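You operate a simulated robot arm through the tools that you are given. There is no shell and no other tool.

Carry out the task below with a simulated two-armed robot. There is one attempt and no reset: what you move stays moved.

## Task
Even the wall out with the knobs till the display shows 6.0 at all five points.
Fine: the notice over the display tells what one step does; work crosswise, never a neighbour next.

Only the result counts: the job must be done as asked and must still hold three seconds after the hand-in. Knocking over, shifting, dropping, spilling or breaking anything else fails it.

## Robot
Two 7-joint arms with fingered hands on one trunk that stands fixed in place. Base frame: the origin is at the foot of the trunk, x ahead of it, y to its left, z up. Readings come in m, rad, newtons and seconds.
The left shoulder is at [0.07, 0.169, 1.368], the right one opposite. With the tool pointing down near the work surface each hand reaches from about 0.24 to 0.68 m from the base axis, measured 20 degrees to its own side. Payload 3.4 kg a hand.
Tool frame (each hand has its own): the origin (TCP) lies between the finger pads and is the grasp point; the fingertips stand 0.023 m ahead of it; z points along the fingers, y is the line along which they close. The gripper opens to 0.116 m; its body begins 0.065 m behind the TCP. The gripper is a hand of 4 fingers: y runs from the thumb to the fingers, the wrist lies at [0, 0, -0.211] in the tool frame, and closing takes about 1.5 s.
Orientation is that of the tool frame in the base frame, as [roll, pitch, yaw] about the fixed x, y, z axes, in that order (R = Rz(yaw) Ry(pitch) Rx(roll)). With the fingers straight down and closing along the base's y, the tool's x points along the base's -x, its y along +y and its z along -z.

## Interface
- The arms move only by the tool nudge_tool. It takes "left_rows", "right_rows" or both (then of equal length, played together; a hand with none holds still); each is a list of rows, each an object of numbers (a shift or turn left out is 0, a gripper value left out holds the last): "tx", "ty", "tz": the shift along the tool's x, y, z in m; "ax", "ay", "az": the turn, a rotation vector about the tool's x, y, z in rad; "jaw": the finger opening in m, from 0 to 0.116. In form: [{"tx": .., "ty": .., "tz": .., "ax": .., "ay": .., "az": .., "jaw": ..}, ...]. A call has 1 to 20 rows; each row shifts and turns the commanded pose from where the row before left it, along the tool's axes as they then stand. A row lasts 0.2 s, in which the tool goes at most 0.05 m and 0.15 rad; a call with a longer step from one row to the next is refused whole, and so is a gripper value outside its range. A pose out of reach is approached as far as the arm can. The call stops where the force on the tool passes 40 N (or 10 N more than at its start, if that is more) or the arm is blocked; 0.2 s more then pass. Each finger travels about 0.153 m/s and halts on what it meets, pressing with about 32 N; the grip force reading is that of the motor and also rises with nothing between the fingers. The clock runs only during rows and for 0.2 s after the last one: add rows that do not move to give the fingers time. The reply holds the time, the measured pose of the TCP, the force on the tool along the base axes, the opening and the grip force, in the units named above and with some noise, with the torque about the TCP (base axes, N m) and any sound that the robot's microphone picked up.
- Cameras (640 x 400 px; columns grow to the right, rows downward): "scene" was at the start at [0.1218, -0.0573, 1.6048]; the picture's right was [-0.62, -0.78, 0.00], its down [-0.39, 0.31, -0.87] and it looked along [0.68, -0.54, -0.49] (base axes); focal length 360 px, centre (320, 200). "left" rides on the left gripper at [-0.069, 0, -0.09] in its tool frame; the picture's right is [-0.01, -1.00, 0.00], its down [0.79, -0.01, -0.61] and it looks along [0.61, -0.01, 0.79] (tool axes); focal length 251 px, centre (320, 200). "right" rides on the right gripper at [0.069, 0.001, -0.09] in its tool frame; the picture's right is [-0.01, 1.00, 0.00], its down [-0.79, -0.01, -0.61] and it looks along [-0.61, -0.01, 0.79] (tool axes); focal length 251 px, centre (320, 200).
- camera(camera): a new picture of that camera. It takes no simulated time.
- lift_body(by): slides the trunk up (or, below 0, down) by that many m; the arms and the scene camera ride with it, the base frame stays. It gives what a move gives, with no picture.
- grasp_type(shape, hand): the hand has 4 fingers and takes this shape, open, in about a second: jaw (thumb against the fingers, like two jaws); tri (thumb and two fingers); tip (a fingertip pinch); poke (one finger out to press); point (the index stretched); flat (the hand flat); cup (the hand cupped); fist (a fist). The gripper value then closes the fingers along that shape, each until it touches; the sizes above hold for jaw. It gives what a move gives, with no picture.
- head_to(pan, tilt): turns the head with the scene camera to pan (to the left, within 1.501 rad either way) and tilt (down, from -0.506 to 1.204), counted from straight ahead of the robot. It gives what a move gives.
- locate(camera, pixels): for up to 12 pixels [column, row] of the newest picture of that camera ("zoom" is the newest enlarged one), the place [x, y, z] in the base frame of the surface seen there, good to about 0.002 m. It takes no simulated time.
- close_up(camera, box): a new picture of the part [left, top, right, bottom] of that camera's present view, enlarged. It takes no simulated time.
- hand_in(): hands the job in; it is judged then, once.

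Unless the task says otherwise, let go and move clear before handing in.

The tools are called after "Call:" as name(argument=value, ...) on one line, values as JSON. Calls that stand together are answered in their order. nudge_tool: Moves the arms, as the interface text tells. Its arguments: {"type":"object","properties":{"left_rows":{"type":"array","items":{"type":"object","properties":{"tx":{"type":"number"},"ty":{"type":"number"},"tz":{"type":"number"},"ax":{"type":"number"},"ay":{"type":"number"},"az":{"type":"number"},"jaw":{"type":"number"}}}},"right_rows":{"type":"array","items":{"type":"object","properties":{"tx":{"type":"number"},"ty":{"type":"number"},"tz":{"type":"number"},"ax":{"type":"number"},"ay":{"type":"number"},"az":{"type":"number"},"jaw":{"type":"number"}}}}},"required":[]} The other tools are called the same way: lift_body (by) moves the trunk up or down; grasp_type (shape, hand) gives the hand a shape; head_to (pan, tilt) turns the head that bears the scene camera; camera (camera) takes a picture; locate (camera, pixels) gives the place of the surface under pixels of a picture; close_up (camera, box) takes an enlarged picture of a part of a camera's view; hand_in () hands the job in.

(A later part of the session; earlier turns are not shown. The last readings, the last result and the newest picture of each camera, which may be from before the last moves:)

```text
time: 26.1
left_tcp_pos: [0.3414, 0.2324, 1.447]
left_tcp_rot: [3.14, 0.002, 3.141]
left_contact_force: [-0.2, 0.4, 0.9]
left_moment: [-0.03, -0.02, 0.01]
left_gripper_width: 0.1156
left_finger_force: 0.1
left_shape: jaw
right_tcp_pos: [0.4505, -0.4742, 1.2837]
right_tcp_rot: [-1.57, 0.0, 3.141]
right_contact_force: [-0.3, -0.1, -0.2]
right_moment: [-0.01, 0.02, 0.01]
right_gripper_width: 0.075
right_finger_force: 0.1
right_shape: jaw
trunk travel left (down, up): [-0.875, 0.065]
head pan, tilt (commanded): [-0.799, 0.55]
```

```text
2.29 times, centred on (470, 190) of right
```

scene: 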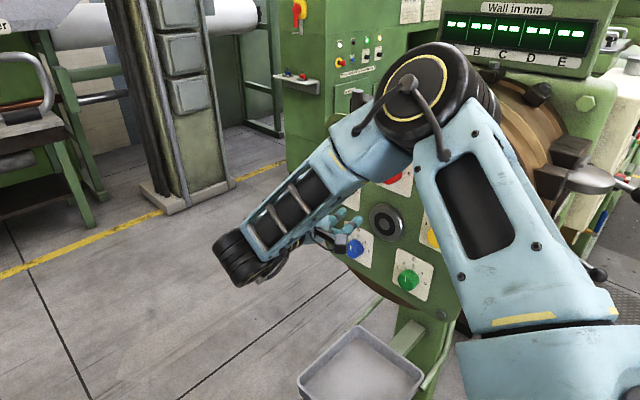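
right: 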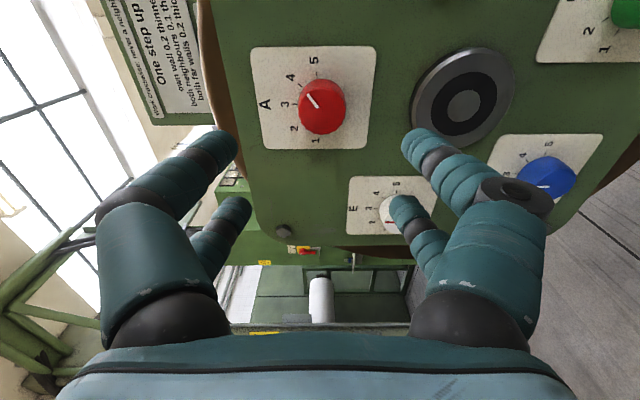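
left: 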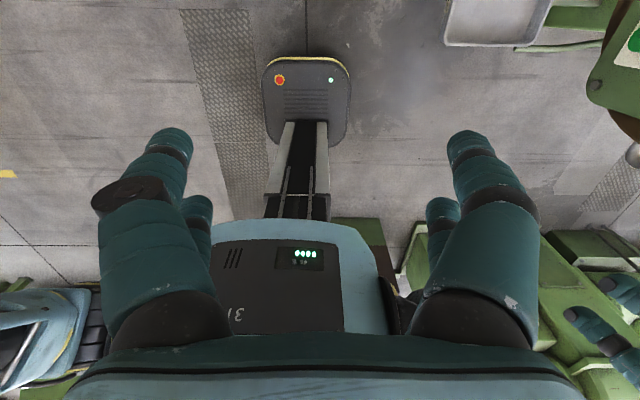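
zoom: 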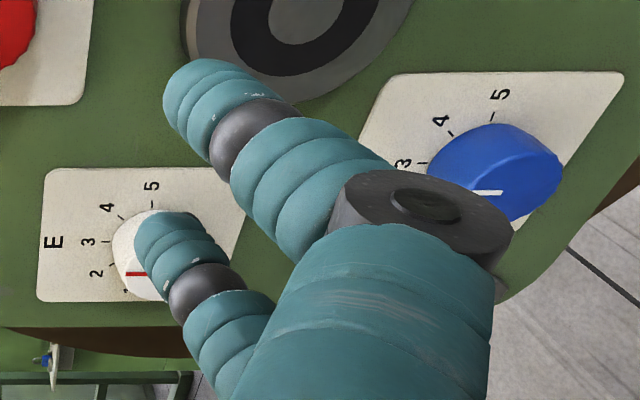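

A's pointer stands about 49° from the top, against 39–40° for tick 4, so it is about 9° too far; D, C and E still stand at 3. I will go back in, grip A and measure the pointer in the grip before correcting.

Call:
nudge_tool(right_rows=[{"tx": 0.001, "tz": 0.03}, {"tz": 0.03}, {"tz": 0.03}, {"tz": 0.02}, {}, {"jaw": 0.05}, {"jaw": 0.03}, {"jaw": 0.018}, {}])

Call:
close_up(camera="right", box=[220, 90, 420, 240])

Call:
nudge_tool(right_rows=[{"jaw": 0.01}, {"jaw": 0.0}, {}, {}, {}])

Call:
close_up(camera="right", box=[220, 90, 420, 240])

Call:
close_up(camera="scene", box=[420, 0, 620, 90])

```text
time: 28.1
left_tcp_pos: [0.3419, 0.2319, 1.4458]
left_tcp_rot: [-3.141, 0.002, 3.14]
left_contact_force: [-0.3, -0.1, -0.5]
left_moment: [0.04, 0.01, -0.02]
left_gripper_width: 0.1157
left_finger_force: 0.1
left_shape: jaw
right_tcp_pos: [0.4499, -0.5865, 1.2832]
right_tcp_rot: [-1.571, 0.0, -3.14]
right_contact_force: [-0.3, 0.6, -4.4]
right_moment: [0.08, -0.01, 0.05]
right_gripper_width: 0.0141
right_finger_force: 32.2
right_shape: jaw
trunk travel left (down, up): [-0.875, 0.065]
head pan, tilt (commanded): [-0.799, 0.55]
```

```text
2.67 times, centred on (320, 165) of right
```

zoom: 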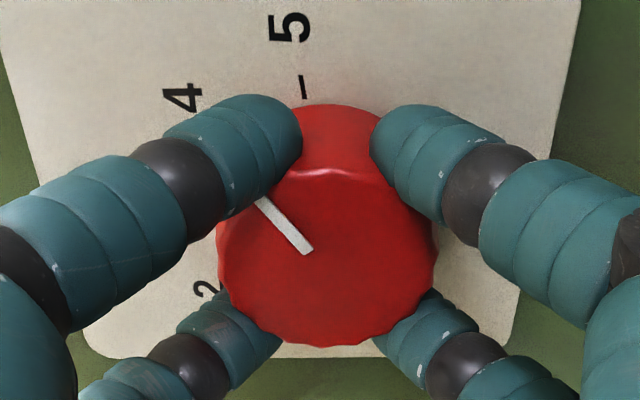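

```text
time: 29.3
left_tcp_pos: [0.3402, 0.232, 1.4477]
left_tcp_rot: [-3.141, -0.002, 3.141]
left_contact_force: [1.4, -0.5, -0.4]
left_moment: [-0.02, 0.0, -0.01]
left_gripper_width: 0.1162
left_finger_force: 0.1
left_shape: jaw
right_tcp_pos: [0.4498, -0.5863, 1.2835]
right_tcp_rot: [-1.572, 0.0, 3.141]
right_contact_force: [-1.2, 2.4, -4.8]
right_moment: [0.1, -0.02, 0.0]
right_gripper_width: 0.0124
right_finger_force: 31.9
right_shape: jaw
trunk travel left (down, up): [-0.875, 0.065]
head pan, tilt (commanded): [-0.799, 0.55]
```

```text
2.67 times, centred on (320, 165) of right
```

zoom: 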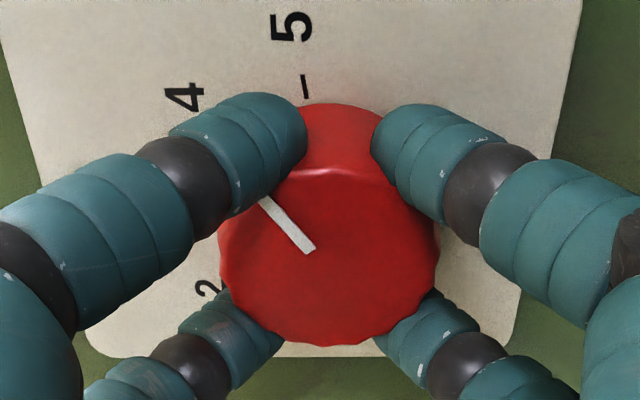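

```text
3.20 times, centred on (520, 45) of scene
```

zoom: 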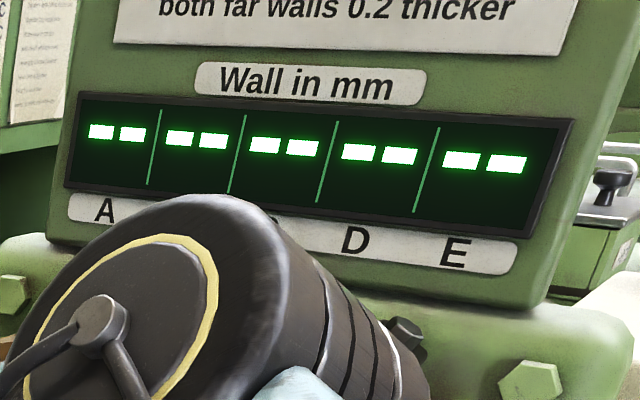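

In the grip A's pointer is still past 4 and the display shows dashes. I will turn back 0.13 rad in the grip, and locate the pointer ends first.

Call:
locate(camera="zoom", pixels=[[313, 251], [263, 203], [329, 260], [232, 255], [428, 255]])

Call:
nudge_tool(right_rows=[{"az": -0.065}, {"az": -0.065}, {}, {}])

Call:
close_up(camera="scene", box=[420, 0, 620, 90])

Call:
close_up(camera="right", box=[220, 90, 420, 240])

```text
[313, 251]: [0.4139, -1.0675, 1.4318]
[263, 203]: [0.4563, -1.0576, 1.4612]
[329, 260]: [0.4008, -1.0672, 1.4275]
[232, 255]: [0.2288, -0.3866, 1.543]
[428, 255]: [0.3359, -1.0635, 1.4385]
```

```text
time: 30.3
left_tcp_pos: [0.3426, 0.2309, 1.4469]
left_tcp_rot: [-3.141, -0.001, 3.141]
left_contact_force: [-0.6, 0.2, -0.3]
left_moment: [0.05, -0.03, -0.02]
left_gripper_width: 0.1158
left_finger_force: 0.1
left_shape: jaw
right_tcp_pos: [0.4491, -0.5851, 1.2834]
right_tcp_rot: [-1.57, -0.131, -3.141]
right_contact_force: [2.1, -1.2, -0.7]
right_moment: [0.07, 0.04, 0.06]
right_gripper_width: 0.0122
right_finger_force: 32.2
right_shape: jaw
trunk travel left (down, up): [-0.875, 0.065]
head pan, tilt (commanded): [-0.799, 0.55]
```

```text
3.20 times, centred on (520, 45) of scene
```

zoom: 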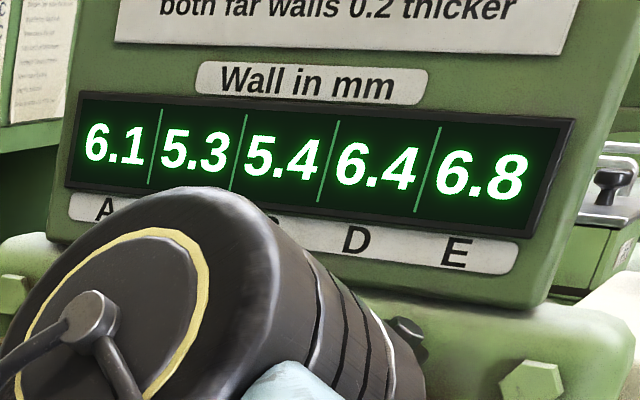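

```text
2.67 times, centred on (320, 165) of right
```

zoom: 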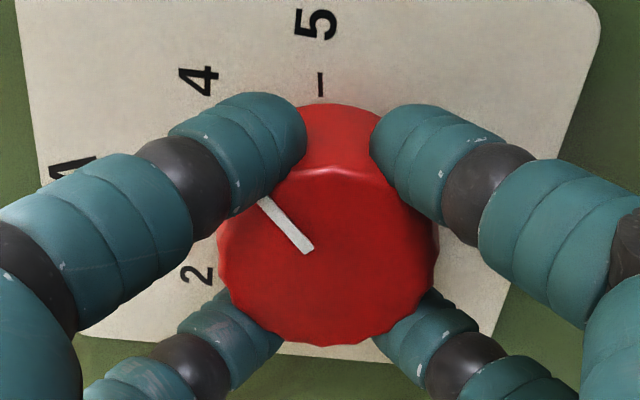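

The display is valid again at 6.1, 5.3, 5.4, 6.4, 6.8. I will now open the fingers slowly and check the display and pointer before pulling out.

Call:
nudge_tool(right_rows=[{"az": -0.02}, {"jaw": 0.012}, {"jaw": 0.015}, {"jaw": 0.018}, {"jaw": 0.022}, {"jaw": 0.026}, {"jaw": 0.032}, {"jaw": 0.04}, {"jaw": 0.05}, {"jaw": 0.06}, {}, {}])

Call:
close_up(camera="scene", box=[420, 0, 620, 90])

Call:
close_up(camera="right", box=[220, 90, 420, 240])

Call:
locate(camera="zoom", pixels=[[313, 251], [258, 200], [329, 260], [240, 255], [420, 255]])

```text
time: 32.9
left_tcp_pos: [0.3418, 0.2319, 1.4465]
left_tcp_rot: [-3.141, -0.001, -3.141]
left_contact_force: [0.0, 0.2, -0.1]
left_moment: [0.03, 0.01, -0.03]
left_gripper_width: 0.1157
left_finger_force: 0.0
left_shape: jaw
right_tcp_pos: [0.4476, -0.5853, 1.283]
right_tcp_rot: [-1.571, -0.15, 3.141]
right_contact_force: [0.2, 0.2, -0.2]
right_moment: [-0.01, 0.01, -0.01]
right_gripper_width: 0.0593
right_finger_force: 0.1
right_shape: jaw
trunk travel left (down, up): [-0.875, 0.065]
head pan, tilt (commanded): [-0.799, 0.55]
```

```text
3.20 times, centred on (520, 45) of scene
```

zoom: 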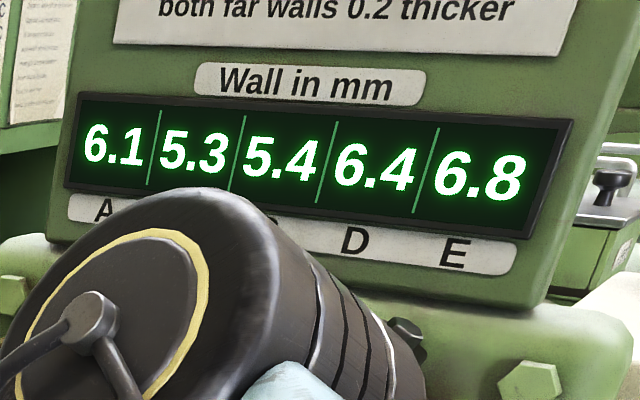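

```text
2.67 times, centred on (320, 165) of right
```

zoom: 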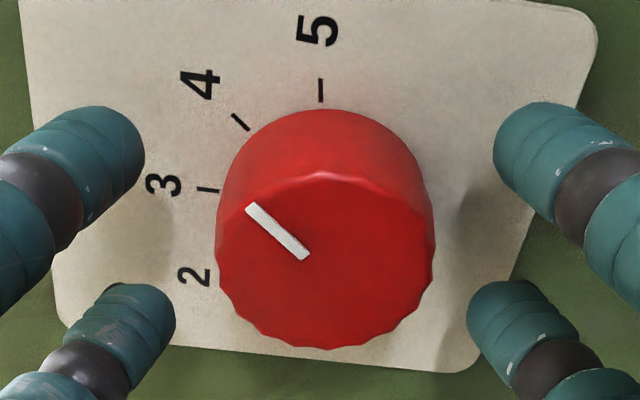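

```text
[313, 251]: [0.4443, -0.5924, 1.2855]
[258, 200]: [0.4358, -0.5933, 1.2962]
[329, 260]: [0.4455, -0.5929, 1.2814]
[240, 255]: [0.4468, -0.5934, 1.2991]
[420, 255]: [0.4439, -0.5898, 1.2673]
```

A holds its valid reading after the slow release, and the pointer measures about 38.5° from the top (tick 4 is at 39–40°). I will back straight out and check again.

Call:
nudge_tool(right_rows=[{"jaw": 0.075}, {"tz": -0.02}, {"tz": -0.03}, {"tz": -0.03}, {"tz": -0.03}, {}, {"az": 0.075}, {"az": 0.075}, {}, {}])

Call:
close_up(camera="scene", box=[420, 0, 620, 90])

Call:
close_up(camera="right", box=[240, 50, 400, 160])

```text
time: 35.1
left_tcp_pos: [0.3403, 0.2317, 1.4465]
left_tcp_rot: [-3.141, -0.001, -3.141]
left_contact_force: [-0.1, 0.7, -0.4]
left_moment: [-0.01, 0.0, 0.02]
left_gripper_width: 0.1159
left_finger_force: 0.2
left_shape: jaw
right_tcp_pos: [0.4486, -0.474, 1.2829]
right_tcp_rot: [-1.568, 0.002, -3.141]
right_contact_force: [-0.9, -0.5, -0.4]
right_moment: [0.0, 0.0, -0.03]
right_gripper_width: 0.0746
right_finger_force: 0.0
right_shape: jaw
trunk travel left (down, up): [-0.875, 0.065]
head pan, tilt (commanded): [-0.799, 0.55]
```

```text
3.20 times, centred on (520, 45) of scene
```

zoom: 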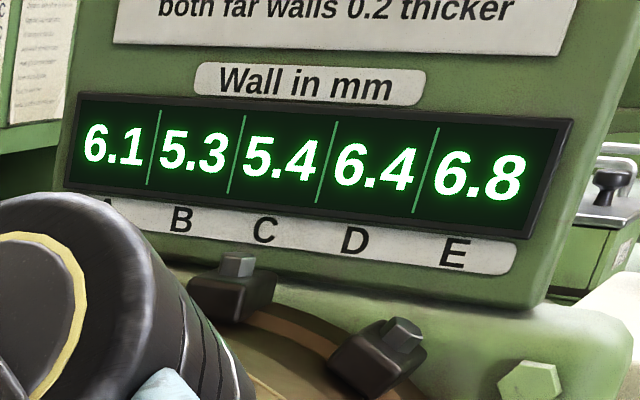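

```text
3.64 times, centred on (320, 105) of right
```

zoom: 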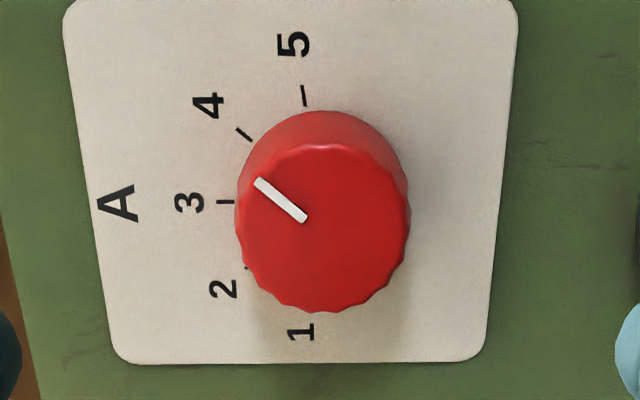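

A now rests on 4 and the display holds at 6.1, 5.3, 5.4, 6.4, 6.8. Next is C (not a neighbour of A), one step down; I will move in front of it at about [0.370, 1.056], staying back from the panel.

Call:
nudge_tool(right_rows=[{"tx": 0.01, "ty": 0.0285}, {"tx": 0.01, "ty": 0.0285}, {"tx": 0.01, "ty": 0.0285}, {"tx": 0.01, "ty": 0.0285}, {"tx": 0.01, "ty": 0.0285}, {"tx": 0.01, "ty": 0.0285}, {"tx": 0.01, "ty": 0.0285}, {"tx": 0.008, "ty": 0.0275}, {}, {}])

Call:
camera(camera="right")

Call:
camera(camera="scene")

Call:
close_up(camera="right", box=[240, 50, 400, 160])

```text
time: 37.3
left_tcp_pos: [0.3411, 0.232, 1.4476]
left_tcp_rot: [3.141, -0.001, -3.141]
left_contact_force: [0.3, -0.5, 0.6]
left_moment: [0.0, 0.0, 0.0]
left_gripper_width: 0.1156
left_finger_force: 0.1
left_shape: jaw
right_tcp_pos: [0.3511, -0.5094, 1.1491]
right_tcp_rot: [-1.572, 0.0, -3.141]
right_contact_force: [-0.9, -0.3, 0.1]
right_moment: [0.02, 0.02, 0.0]
right_gripper_width: 0.0743
right_finger_force: 0.0
right_shape: jaw
right hand out of reach, approached as far as the arm can: row 4, 5, 6, 7, 8
trunk travel left (down, up): [-0.875, 0.065]
head pan, tilt (commanded): [-0.799, 0.55]
```

```text
taken
```

right: 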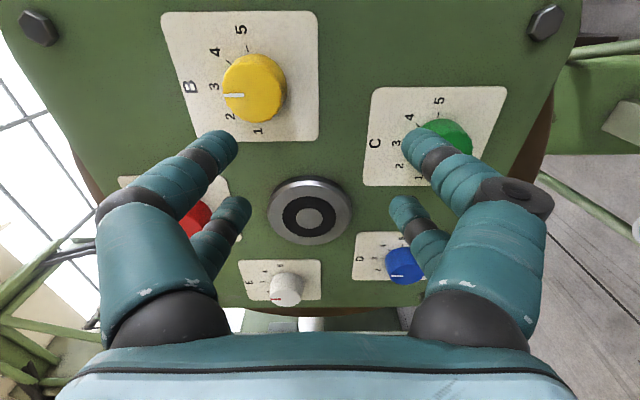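

```text
taken
```

scene: 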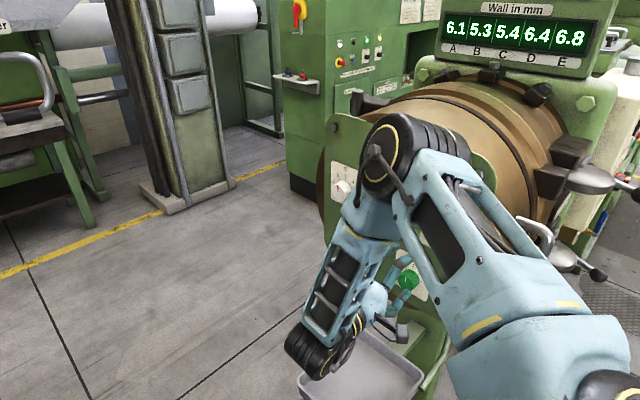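

```text
3.64 times, centred on (320, 105) of right
```

zoom: 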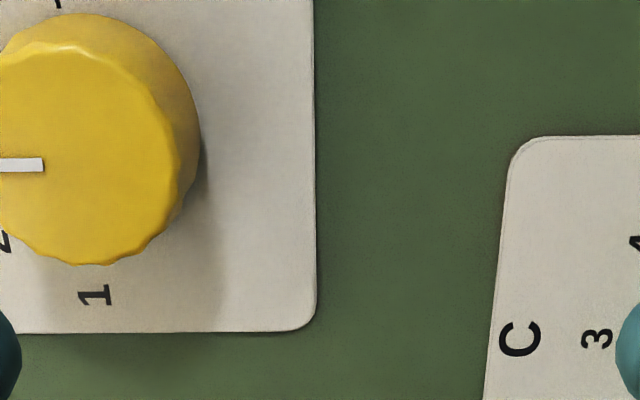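

The hand stopped at [0.351, -0.509, 1.149], well short of C: it is out of reach this low. Lowering the trunk will help, so I will check the tray below first.

Call:
locate(camera="scene", pixels=[[360, 335], [300, 380], [360, 390], [415, 370], [350, 375], [385, 155], [440, 150], [310, 350], [530, 235]])

Call:
camera(camera="left")

```text
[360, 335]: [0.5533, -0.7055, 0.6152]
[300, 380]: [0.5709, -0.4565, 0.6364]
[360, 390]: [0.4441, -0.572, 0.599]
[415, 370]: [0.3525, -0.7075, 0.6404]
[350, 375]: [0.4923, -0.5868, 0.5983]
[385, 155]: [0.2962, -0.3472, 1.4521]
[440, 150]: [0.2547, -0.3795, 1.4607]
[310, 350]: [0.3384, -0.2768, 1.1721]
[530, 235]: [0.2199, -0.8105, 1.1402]
```

```text
taken
```

left: 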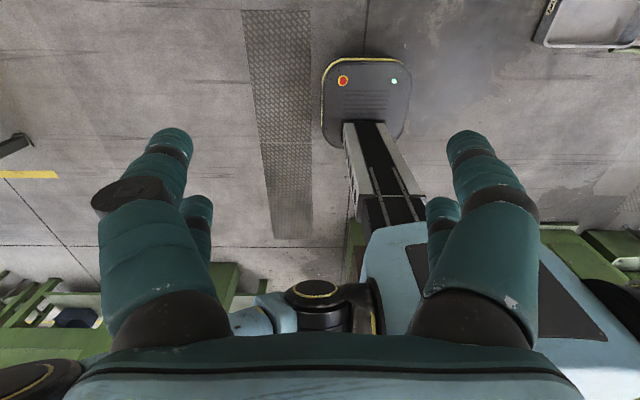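

The tray's rim is at z ≈ 0.64, and nothing stands below the left hand, so there is room. I will lower the trunk by 0.15.

Call:
lift_body(by=-0.15)

Call:
camera(camera="scene")

Call:
camera(camera="right")

```text
time: 39.0
left_tcp_pos: [0.34, 0.2314, 1.2963]
left_tcp_rot: [3.142, 0.0, -3.141]
left_contact_force: [-0.4, 0.1, -0.3]
left_moment: [-0.01, -0.03, -0.01]
left_gripper_width: 0.1161
left_finger_force: 0.1
left_shape: jaw
right_tcp_pos: [0.3507, -0.51, 0.9984]
right_tcp_rot: [-1.572, 0.001, -3.141]
right_contact_force: [-0.3, 0.8, 0.7]
right_moment: [0.0, 0.01, 0.01]
right_gripper_width: 0.0748
right_finger_force: 0.0
right_shape: jaw
trunk travel left (down, up): [-0.725, 0.215]
head pan, tilt (commanded): [-0.799, 0.55]
```

```text
taken
```

scene: 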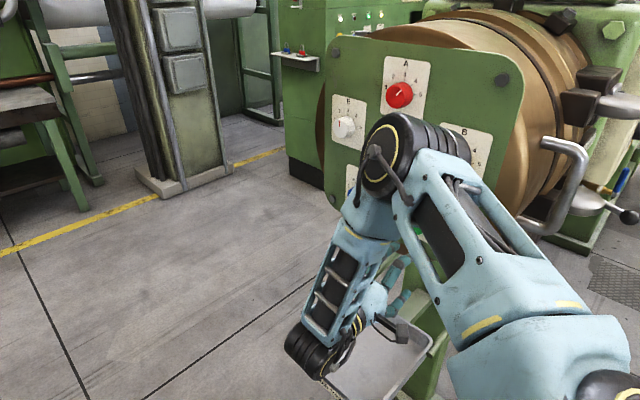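

```text
taken
```

right: 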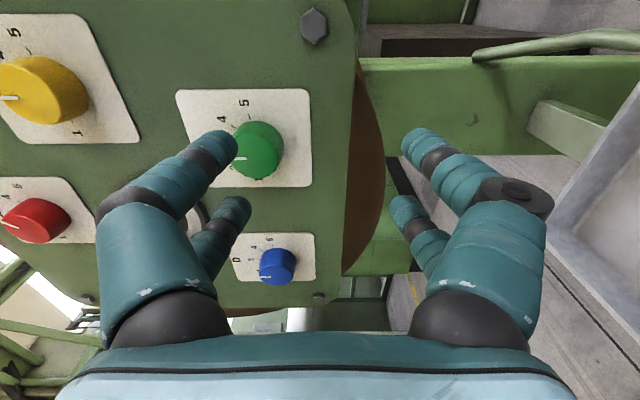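

The hand is now at [0.351, -0.510, 0.998] with C above it at [257,150]. I will move up toward C and raise the gaze to see the display.

Call:
nudge_tool(right_rows=[{"tz": -0.01}, {"ty": -0.02}, {}, {}])

Call:
head_to(pan=-0.8, tilt=0.36)

Call:
camera(camera="scene")

```text
time: 40.0
left_tcp_pos: [0.341, 0.2317, 1.2963]
left_tcp_rot: [-3.141, -0.001, -3.141]
left_contact_force: [0.3, 0.6, 0.0]
left_moment: [0.0, 0.04, -0.02]
left_gripper_width: 0.1156
left_finger_force: 0.1
left_shape: jaw
right_tcp_pos: [0.3502, -0.4975, 1.0173]
right_tcp_rot: [-1.575, 0.0, -3.141]
right_contact_force: [0.4, -0.5, 0.4]
right_moment: [0.0, 0.02, -0.05]
right_gripper_width: 0.0745
right_finger_force: 0.2
right_shape: jaw
trunk travel left (down, up): [-0.725, 0.215]
head pan, tilt (commanded): [-0.799, 0.55]
```

```text
time: 40.8
left_tcp_pos: [0.341, 0.2313, 1.2962]
left_tcp_rot: [3.142, -0.001, 3.141]
left_contact_force: [-0.1, 0.4, -0.9]
left_moment: [0.04, 0.03, 0.01]
left_gripper_width: 0.1157
left_finger_force: 0.1
left_shape: jaw
right_tcp_pos: [0.351, -0.4987, 1.018]
right_tcp_rot: [-1.574, 0.002, -3.141]
right_contact_force: [-0.2, 0.3, 0.3]
right_moment: [-0.02, -0.01, 0.02]
right_gripper_width: 0.0747
right_finger_force: 0.1
right_shape: jaw
trunk travel left (down, up): [-0.725, 0.215]
head pan, tilt (commanded): [-0.799, 0.36]
```

```text
taken
```

scene: 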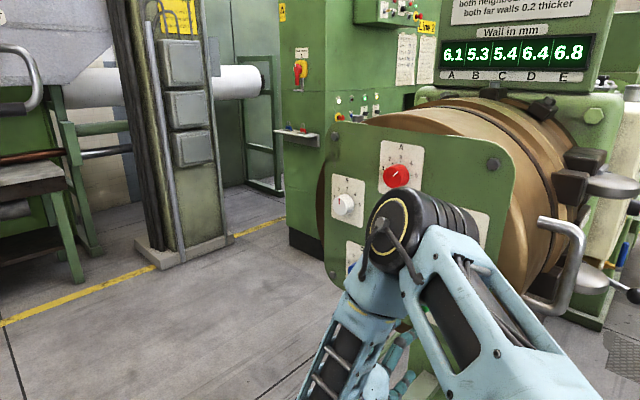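

The display reads 6.1, 5.3, 5.4, 6.4, 6.8 and is in view again. Now I will line up with C at [0.370, 1.056] and measure its centre.

Call:
nudge_tool(right_rows=[{"tx": -0.01, "ty": -0.019}, {"tx": -0.01, "ty": -0.019}, {}, {}, {}])

Call:
camera(camera="right")

Call:
close_up(camera="right", box=[240, 50, 400, 160])

```text
time: 42.0
left_tcp_pos: [0.3418, 0.2319, 1.2969]
left_tcp_rot: [-3.141, 0.0, 3.14]
left_contact_force: [-0.9, -0.9, 1.1]
left_moment: [0.01, 0.02, -0.01]
left_gripper_width: 0.1162
left_finger_force: 0.1
left_shape: jaw
right_tcp_pos: [0.3701, -0.5003, 1.0569]
right_tcp_rot: [-1.573, -0.001, 3.141]
right_contact_force: [-0.4, 0.0, -0.5]
right_moment: [-0.04, 0.0, 0.0]
right_gripper_width: 0.0746
right_finger_force: 0.0
right_shape: jaw
trunk travel left (down, up): [-0.725, 0.215]
head pan, tilt (commanded): [-0.799, 0.36]
```

```text
taken
```

right: 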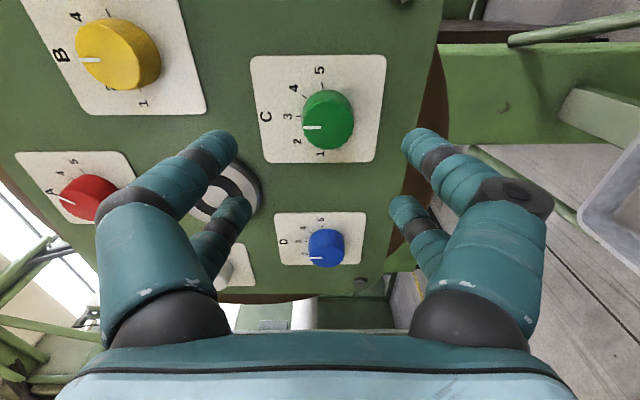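

```text
3.64 times, centred on (320, 105) of right
```

zoom: 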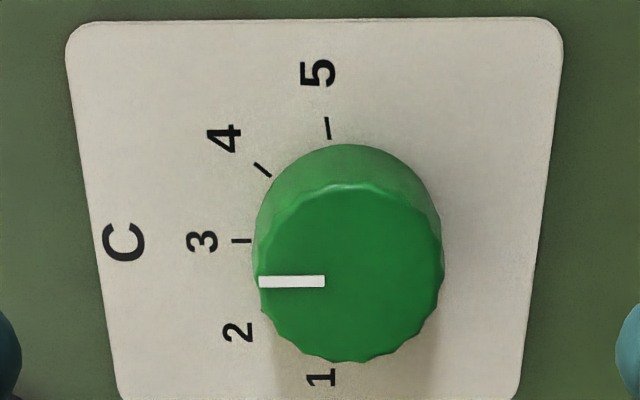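

C's pointer lies on 3 (zoom [258,281] to [324,281]). I will locate the knob's centre.

Call:
locate(camera="zoom", pixels=[[350, 273], [264, 268], [437, 268], [350, 192], [350, 354], [240, 241], [262, 169], [328, 128], [258, 281], [324, 281]])

```text
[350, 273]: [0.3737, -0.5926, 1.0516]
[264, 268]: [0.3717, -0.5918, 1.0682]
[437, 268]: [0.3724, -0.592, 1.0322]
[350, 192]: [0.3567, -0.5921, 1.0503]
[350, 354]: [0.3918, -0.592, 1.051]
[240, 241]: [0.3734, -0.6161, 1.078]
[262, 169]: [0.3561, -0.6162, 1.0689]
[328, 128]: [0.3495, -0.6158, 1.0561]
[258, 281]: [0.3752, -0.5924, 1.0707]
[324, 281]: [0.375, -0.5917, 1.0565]
```

C's centre is about [0.374, -0.592, 1.0507]. I will pre-turn the hand +0.35 rad so the one step down runs to about -0.35, centre it, and come in to grip depth.

Call:
nudge_tool(right_rows=[{"tx": -0.004, "ty": 0.006}, {"az": 0.117}, {"az": 0.117}, {"az": 0.116}, {}, {"tz": 0.03}, {"tz": 0.03}, {"tz": 0.025}, {}, {}])

Call:
camera(camera="right")

Call:
close_up(camera="right", box=[200, 80, 440, 240])

```text
time: 43.7
left_tcp_pos: [0.3404, 0.2342, 1.2969]
left_tcp_rot: [-3.14, 0.002, 3.14]
left_contact_force: [0.3, -0.1, 0.2]
left_moment: [-0.03, 0.01, 0.03]
left_gripper_width: 0.1158
left_finger_force: 0.0
left_shape: jaw
right_tcp_pos: [0.4001, -0.595, 1.0641]
right_tcp_rot: [-1.574, 0.348, -3.139]
right_contact_force: [-0.9, -0.1, 0.6]
right_moment: [0.03, -0.02, 0.0]
right_gripper_width: 0.0746
right_finger_force: 0.1
right_shape: jaw
right hand out of reach, approached as far as the arm can: row 3, 4
trunk travel left (down, up): [-0.725, 0.215]
head pan, tilt (commanded): [-0.799, 0.36]
stopped in row 8 (right hand): the force on the tool passed its limit at 64 N (the readings are from after the stop); the commanded pose is now the measured one
```

```text
taken
```

right: 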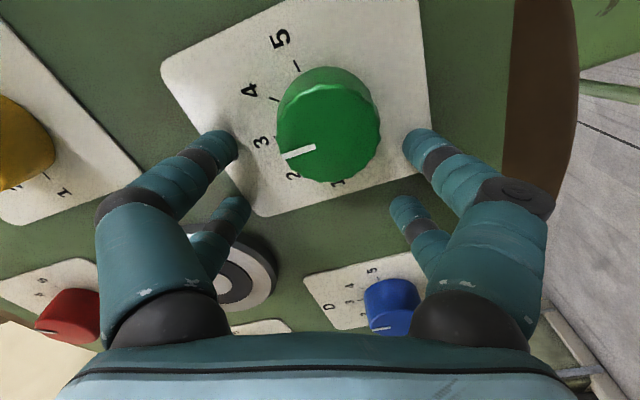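

```text
2.50 times, centred on (320, 160) of right
```

zoom: 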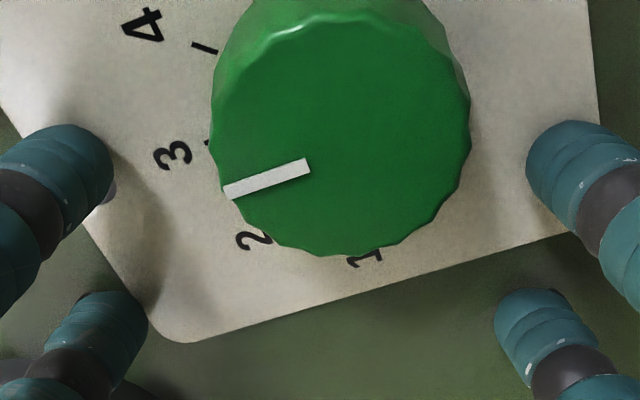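

The hand strayed to [0.400, -0.595, 1.064] after an out-of-reach turn and touched the panel with its fingertips; C's pointer still reads 3. I will back out gently and check that nothing was moved.

Call:
nudge_tool(right_rows=[{"tz": -0.015}, {"tz": -0.02}, {"tz": -0.015}, {}, {}])

Call:
camera(camera="right")

Call:
camera(camera="scene")

```text
time: 44.9
left_tcp_pos: [0.3403, 0.2307, 1.297]
left_tcp_rot: [3.141, 0.0, 3.14]
left_contact_force: [0.4, 0.3, 0.0]
left_moment: [-0.01, -0.01, 0.0]
left_gripper_width: 0.1161
left_finger_force: 0.2
left_shape: jaw
right_tcp_pos: [0.4013, -0.5488, 1.064]
right_tcp_rot: [-1.577, 0.347, -3.141]
right_contact_force: [0.5, -1.0, -0.1]
right_moment: [-0.01, 0.0, -0.01]
right_gripper_width: 0.0751
right_finger_force: 0.1
right_shape: jaw
trunk travel left (down, up): [-0.725, 0.215]
head pan, tilt (commanded): [-0.799, 0.36]
```

```text
taken
```

right: 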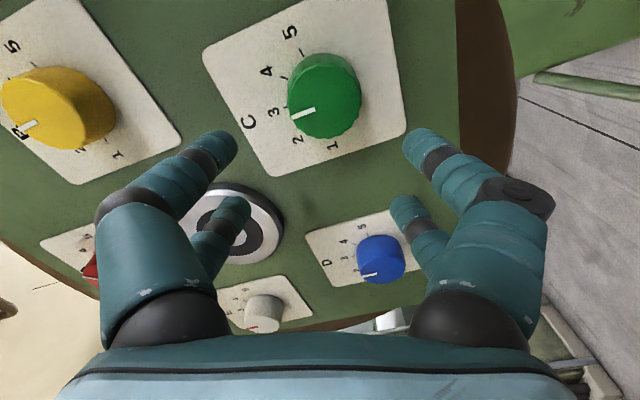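

```text
taken
```

scene: 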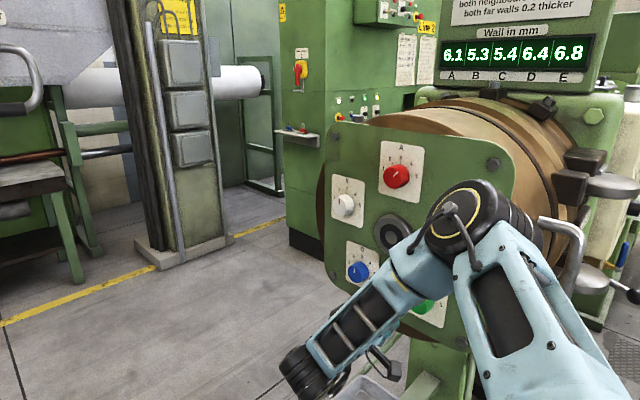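

The display and the other knobs are unchanged. The elbow at about [490,225] stands in front of B, so I will check how close it is before going on.

Call:
locate(camera="scene", pixels=[[440, 230], [470, 200], [500, 195], [530, 235], [535, 260], [450, 260], [505, 215], [520, 220]])

```text
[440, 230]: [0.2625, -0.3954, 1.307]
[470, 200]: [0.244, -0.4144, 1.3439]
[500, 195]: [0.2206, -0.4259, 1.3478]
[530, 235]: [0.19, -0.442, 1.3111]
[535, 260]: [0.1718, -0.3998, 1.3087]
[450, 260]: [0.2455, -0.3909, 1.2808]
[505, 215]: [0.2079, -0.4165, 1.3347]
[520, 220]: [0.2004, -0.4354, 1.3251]
```

The elbow is at y ≈ -0.44, more than 0.1 m clear of the panel and knobs. I will lower the trunk another 0.1 to give the arm more room to turn.

Call:
lift_body(by=-0.1)

Call:
head_to(pan=-0.8, tilt=0.2)

Call:
nudge_tool(right_rows=[{}, {}])

Call:
camera(camera="scene")

```text
time: 46.3
left_tcp_pos: [0.3405, 0.2327, 1.1961]
left_tcp_rot: [-3.141, 0.0, 3.139]
left_contact_force: [-0.1, 0.1, -0.4]
left_moment: [0.01, 0.02, 0.02]
left_gripper_width: 0.1161
left_finger_force: 0.0
left_shape: jaw
right_tcp_pos: [0.3999, -0.5482, 0.9638]
right_tcp_rot: [-1.577, 0.348, -3.14]
right_contact_force: [-0.5, 0.3, 1.9]
right_moment: [0.01, 0.0, 0.0]
right_gripper_width: 0.075
right_finger_force: 0.0
right_shape: jaw
trunk travel left (down, up): [-0.625, 0.315]
head pan, tilt (commanded): [-0.799, 0.36]
```

```text
time: 47.0
left_tcp_pos: [0.3406, 0.2321, 1.1979]
left_tcp_rot: [3.14, 0.0, 3.14]
left_contact_force: [0.4, -0.1, -0.3]
left_moment: [0.0, -0.03, -0.01]
left_gripper_width: 0.1161
left_finger_force: 0.0
left_shape: jaw
right_tcp_pos: [0.4008, -0.5491, 0.9621]
right_tcp_rot: [-1.577, 0.348, 3.141]
right_contact_force: [-0.8, -0.2, 0.1]
right_moment: [0.01, 0.0, 0.01]
right_gripper_width: 0.0751
right_finger_force: 0.1
right_shape: jaw
trunk travel left (down, up): [-0.625, 0.315]
head pan, tilt (commanded): [-0.799, 0.201]
```

```text
time: 47.6
left_tcp_pos: [0.341, 0.2312, 1.1968]
left_tcp_rot: [3.141, 0.0, 3.141]
left_contact_force: [0.2, -0.2, 0.7]
left_moment: [0.01, 0.0, -0.01]
left_gripper_width: 0.1158
left_finger_force: 0.0
left_shape: jaw
right_tcp_pos: [0.4004, -0.5485, 0.963]
right_tcp_rot: [-1.578, 0.347, -3.141]
right_contact_force: [-0.7, -0.5, -1.0]
right_moment: [-0.01, -0.01, -0.02]
right_gripper_width: 0.0749
right_finger_force: 0.0
right_shape: jaw
trunk travel left (down, up): [-0.625, 0.315]
head pan, tilt (commanded): [-0.799, 0.201]
```

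```text
taken
```

scene: 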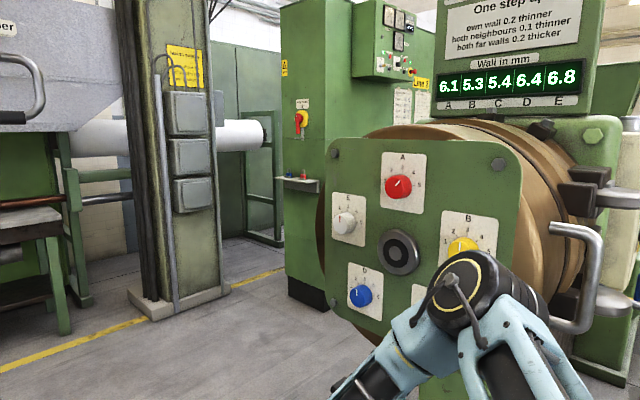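

The scene now shows the display (6.1, 5.3, 5.4, 6.4, 6.8) and the panel clearly. I will move up in front of C with the hand kept turned +0.35 rad.

Call:
nudge_tool(right_rows=[{"tz": -0.008}, {"tx": -0.0013, "ty": -0.0229}, {"tx": -0.0013, "ty": -0.0229}, {"tx": -0.0013, "ty": -0.0229}, {"tx": -0.0012, "ty": -0.0228}, {}, {}])

Call:
camera(camera="right")

Call:
close_up(camera="right", box=[200, 80, 440, 240])

```text
time: 49.2
left_tcp_pos: [0.3424, 0.2315, 1.1955]
left_tcp_rot: [3.141, -0.001, 3.139]
left_contact_force: [-0.3, -0.2, -0.6]
left_moment: [0.02, 0.0, 0.01]
left_gripper_width: 0.1157
left_finger_force: 0.1
left_shape: jaw
right_tcp_pos: [0.3721, -0.5422, 1.0528]
right_tcp_rot: [-1.578, 0.347, -3.142]
right_contact_force: [-0.1, -0.7, 0.2]
right_moment: [-0.01, 0.0, -0.01]
right_gripper_width: 0.0748
right_finger_force: 0.1
right_shape: jaw
trunk travel left (down, up): [-0.625, 0.315]
head pan, tilt (commanded): [-0.799, 0.201]
```

```text
taken
```

right: 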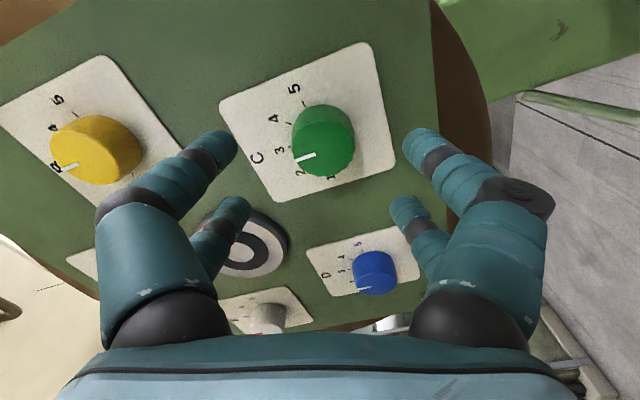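

```text
2.50 times, centred on (320, 160) of right
```

zoom: 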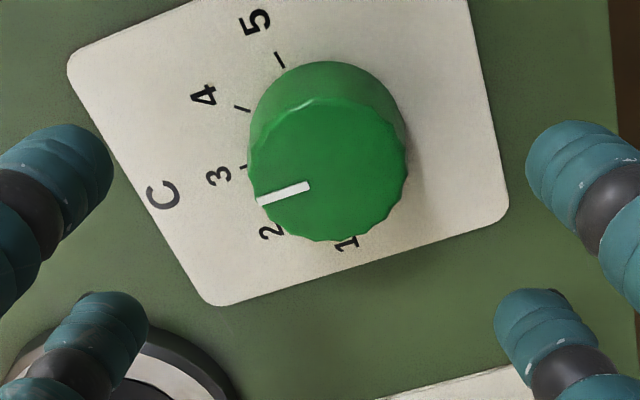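

The hand is in front of C; I will fix the knob's centre from this view and compare it with the TCP at [0.372, 1.053].

Call:
locate(camera="zoom", pixels=[[328, 168], [258, 168], [400, 168], [328, 106], [328, 235], [246, 168], [242, 107], [280, 60]])

```text
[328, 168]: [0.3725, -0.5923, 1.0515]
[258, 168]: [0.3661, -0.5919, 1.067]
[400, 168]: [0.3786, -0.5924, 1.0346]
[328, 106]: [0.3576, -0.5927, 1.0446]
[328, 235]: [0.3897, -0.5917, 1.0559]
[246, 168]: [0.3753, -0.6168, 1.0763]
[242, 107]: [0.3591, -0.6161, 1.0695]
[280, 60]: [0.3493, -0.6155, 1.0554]
```

The centres agree to about 2 mm. I will make that small correction and come in to grip depth (TCP y ≈ -0.586).

Call:
nudge_tool(right_rows=[{"ty": 0.002}, {"tz": 0.015}, {"tz": 0.015}, {"tz": 0.012}, {}, {}])

Call:
close_up(camera="right", box=[200, 80, 440, 240])

```text
time: 50.6
left_tcp_pos: [0.34, 0.2322, 1.1964]
left_tcp_rot: [-3.14, 0.0, 3.14]
left_contact_force: [0.0, 0.0, 0.1]
left_moment: [0.02, -0.01, -0.02]
left_gripper_width: 0.116
left_finger_force: 0.1
left_shape: jaw
right_tcp_pos: [0.3737, -0.5837, 1.0485]
right_tcp_rot: [-1.577, 0.348, -3.142]
right_contact_force: [0.6, 0.1, -0.3]
right_moment: [0.0, 0.02, -0.01]
right_gripper_width: 0.0749
right_finger_force: 0.1
right_shape: jaw
trunk travel left (down, up): [-0.625, 0.315]
head pan, tilt (commanded): [-0.799, 0.201]
```

```text
2.50 times, centred on (320, 160) of right
```

zoom: 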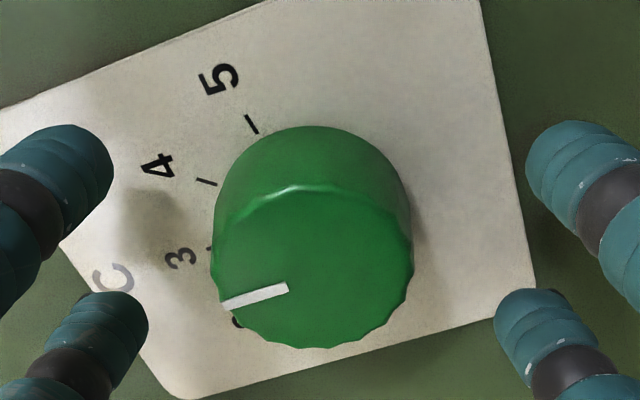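

The knob sits about 2 mm toward the left fingers (zoom centre [312,265], finger middle 320), so I will shift 2 mm that way and close slowly.

Call:
nudge_tool(right_rows=[{"ty": -0.002, "tz": 0.001}, {"jaw": 0.055}, {"jaw": 0.035}, {"jaw": 0.022}, {"jaw": 0.018}, {"jaw": 0.014}, {"jaw": 0.01}, {"jaw": 0.005}, {"jaw": 0.0}, {}, {}])

Call:
close_up(camera="right", box=[200, 80, 440, 240])

Call:
close_up(camera="scene", box=[420, 40, 620, 130])

```text
time: 53.0
left_tcp_pos: [0.3409, 0.2311, 1.1961]
left_tcp_rot: [3.141, 0.0, 3.139]
left_contact_force: [0.0, -0.3, 0.4]
left_moment: [-0.03, -0.01, -0.04]
left_gripper_width: 0.1161
left_finger_force: 0.0
left_shape: jaw
right_tcp_pos: [0.3732, -0.5844, 1.0493]
right_tcp_rot: [-1.578, 0.347, 3.141]
right_contact_force: [0.0, 1.2, -2.4]
right_moment: [0.04, -0.01, 0.08]
right_gripper_width: 0.0133
right_finger_force: 32.1
right_shape: jaw
trunk travel left (down, up): [-0.625, 0.315]
head pan, tilt (commanded): [-0.799, 0.201]
```

```text
2.50 times, centred on (320, 160) of right
```

zoom: 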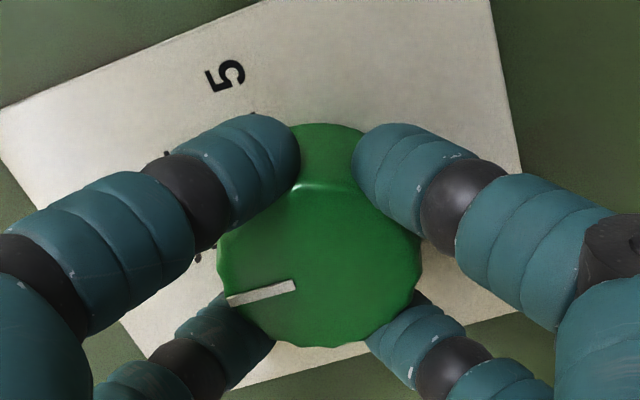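

```text
3.20 times, centred on (520, 85) of scene
```

zoom: 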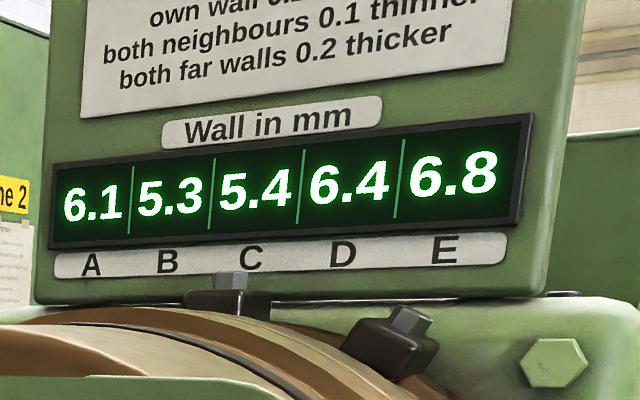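

C is gripped with 32 N and the display is unchanged. I will turn it counter-clockwise, half a step first.

Call:
nudge_tool(right_rows=[{"az": -0.09}, {"az": -0.09}, {"az": -0.09}, {"az": -0.08}, {}])

```text
time: 54.2
left_tcp_pos: [0.3414, 0.2309, 1.1977]
left_tcp_rot: [-3.141, 0.0, 3.141]
left_contact_force: [-0.1, 0.5, 0.4]
left_moment: [0.03, 0.0, 0.0]
left_gripper_width: 0.1159
left_finger_force: 0.1
left_shape: jaw
right_tcp_pos: [0.3741, -0.5841, 1.0491]
right_tcp_rot: [-1.577, -0.005, -3.141]
right_contact_force: [0.0, -2.1, 1.1]
right_moment: [-0.03, 0.01, 0.04]
right_gripper_width: 0.0128
right_finger_force: 31.6
right_shape: jaw
trunk travel left (down, up): [-0.625, 0.315]
head pan, tilt (commanded): [-0.799, 0.201]
```

The first half went smoothly, with low forces and no reach warning. I will turn the second half.

Call:
nudge_tool(right_rows=[{"az": -0.09}, {"az": -0.09}, {"az": -0.09}, {"az": -0.08}, {}, {}])

Call:
close_up(camera="scene", box=[420, 40, 620, 130])

Call:
close_up(camera="right", box=[200, 80, 440, 240])

```text
time: 55.6
left_tcp_pos: [0.3405, 0.2307, 1.1977]
left_tcp_rot: [3.141, 0.002, 3.14]
left_contact_force: [0.2, 0.9, -0.9]
left_moment: [-0.02, 0.0, 0.02]
left_gripper_width: 0.1161
left_finger_force: 0.1
left_shape: jaw
right_tcp_pos: [0.3746, -0.5838, 1.0498]
right_tcp_rot: [-1.577, -0.352, -3.138]
right_contact_force: [2.4, -3.5, 6.9]
right_moment: [-0.1, 0.03, -0.01]
right_gripper_width: 0.0131
right_finger_force: 32.0
right_shape: jaw
trunk travel left (down, up): [-0.625, 0.315]
head pan, tilt (commanded): [-0.799, 0.201]
```

```text
3.20 times, centred on (520, 85) of scene
```

zoom: 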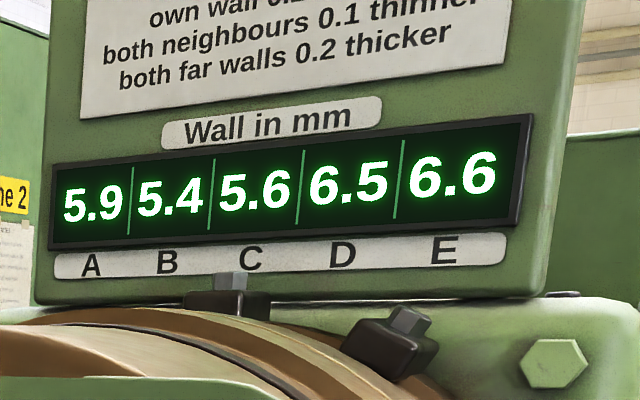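

```text
2.50 times, centred on (320, 160) of right
```

zoom: 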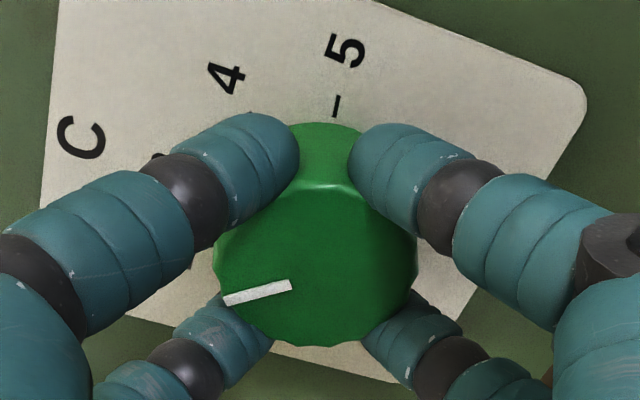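

The display reads 5.9, 5.4, 5.6, 6.5, 6.6, as expected after C one step down. I will let go slowly and check.

Call:
nudge_tool(right_rows=[{"jaw": 0.012}, {"jaw": 0.015}, {"jaw": 0.018}, {"jaw": 0.022}, {"jaw": 0.026}, {"jaw": 0.032}, {"jaw": 0.04}, {"jaw": 0.05}, {"jaw": 0.06}, {"jaw": 0.07}, {}])

Call:
close_up(camera="scene", box=[420, 40, 620, 130])

Call:
close_up(camera="right", box=[200, 80, 440, 240])

```text
time: 58.0
left_tcp_pos: [0.3407, 0.2327, 1.1967]
left_tcp_rot: [3.14, 0.001, 3.138]
left_contact_force: [0.0, -0.6, 0.1]
left_moment: [0.03, 0.02, 0.02]
left_gripper_width: 0.116
left_finger_force: 0.1
left_shape: jaw
right_tcp_pos: [0.3741, -0.5837, 1.0495]
right_tcp_rot: [-1.578, -0.352, -3.137]
right_contact_force: [1.2, -0.2, 0.6]
right_moment: [0.02, 0.0, 0.01]
right_gripper_width: 0.0691
right_finger_force: 0.0
right_shape: jaw
trunk travel left (down, up): [-0.625, 0.315]
head pan, tilt (commanded): [-0.799, 0.201]
```

```text
3.20 times, centred on (520, 85) of scene
```

zoom: 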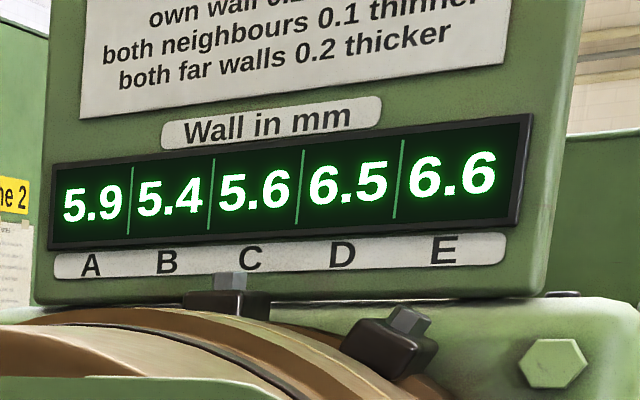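

```text
2.50 times, centred on (320, 160) of right
```

zoom: 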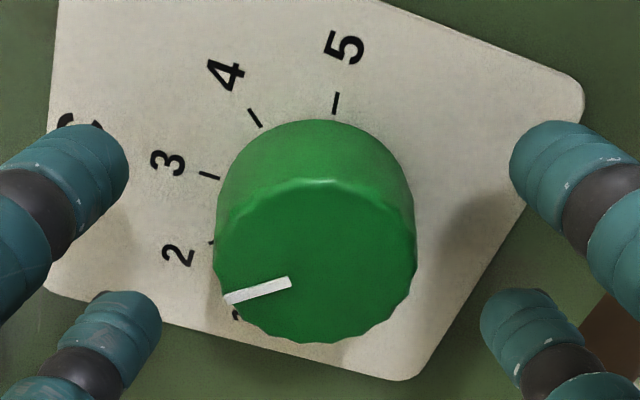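

C holds after release. I will back out 5 cm, check the display, then move over to E (not a neighbour of C).

Call:
nudge_tool(right_rows=[{"jaw": 0.075}, {"tz": -0.015}, {"tz": -0.02}, {"tz": -0.015}, {}, {}])

Call:
camera(camera="scene")

Call:
close_up(camera="scene", box=[420, 40, 620, 130])

```text
time: 59.4
left_tcp_pos: [0.3418, 0.2313, 1.1965]
left_tcp_rot: [-3.141, 0.0, 3.14]
left_contact_force: [-0.6, -0.7, -1.2]
left_moment: [0.0, 0.03, 0.02]
left_gripper_width: 0.1159
left_finger_force: 0.1
left_shape: jaw
right_tcp_pos: [0.3725, -0.5345, 1.0497]
right_tcp_rot: [-1.578, -0.353, -3.135]
right_contact_force: [-0.5, 0.8, 0.2]
right_moment: [-0.02, -0.02, -0.02]
right_gripper_width: 0.0746
right_finger_force: 0.1
right_shape: jaw
trunk travel left (down, up): [-0.625, 0.315]
head pan, tilt (commanded): [-0.799, 0.201]
```

```text
taken
```

scene: 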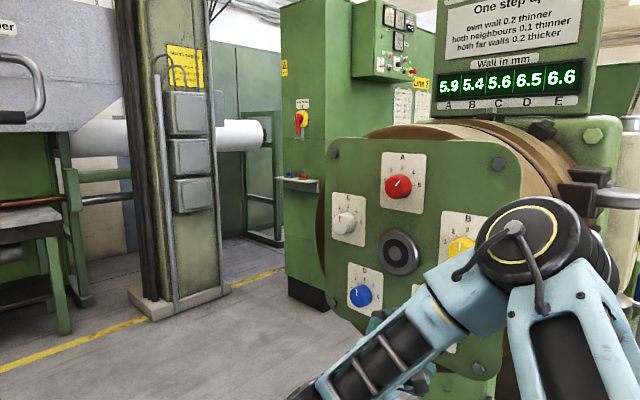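

```text
3.20 times, centred on (520, 85) of scene
```

zoom: 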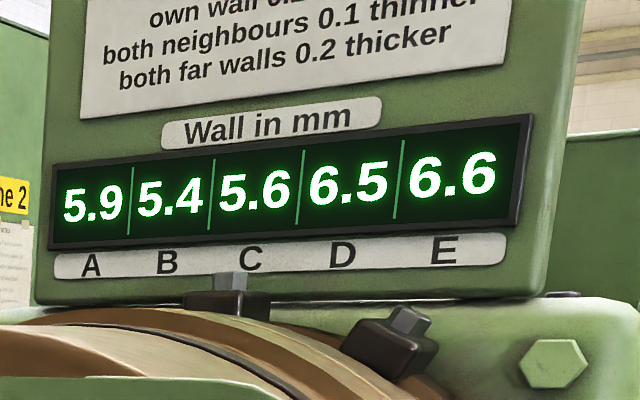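

The display holds at 5.9, 5.4, 5.6, 6.5, 6.6. I will move toward E at [0.557, 1.193] in the plane in front of the knobs, keeping the hand turned -0.35 rad so it is ready for one step up.

Call:
nudge_tool(right_rows=[{"tz": -0.01, "tx": -0.0153, "ty": -0.0247}, {"tx": -0.0153, "ty": -0.0247}, {"tx": -0.0153, "ty": -0.0247}, {"tx": -0.0153, "ty": -0.0247}, {}, {}])

Call:
camera(camera="scene")

```text
time: 60.8
left_tcp_pos: [0.341, 0.2312, 1.1973]
left_tcp_rot: [3.141, 0.001, 3.14]
left_contact_force: [-0.3, -0.4, -0.5]
left_moment: [-0.02, -0.01, 0.0]
left_gripper_width: 0.116
left_finger_force: 0.1
left_shape: jaw
right_tcp_pos: [0.4659, -0.5256, 1.1208]
right_tcp_rot: [-1.577, -0.353, -3.136]
right_contact_force: [-0.2, -0.1, -0.1]
right_moment: [0.0, -0.01, -0.03]
right_gripper_width: 0.0746
right_finger_force: 0.0
right_shape: jaw
trunk travel left (down, up): [-0.625, 0.315]
head pan, tilt (commanded): [-0.799, 0.201]
```

```text
taken
```

scene: 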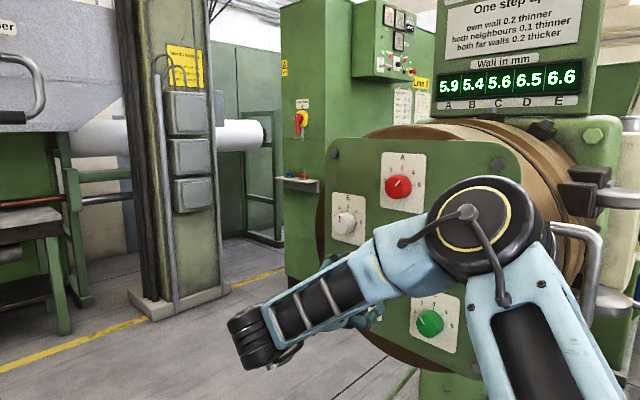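

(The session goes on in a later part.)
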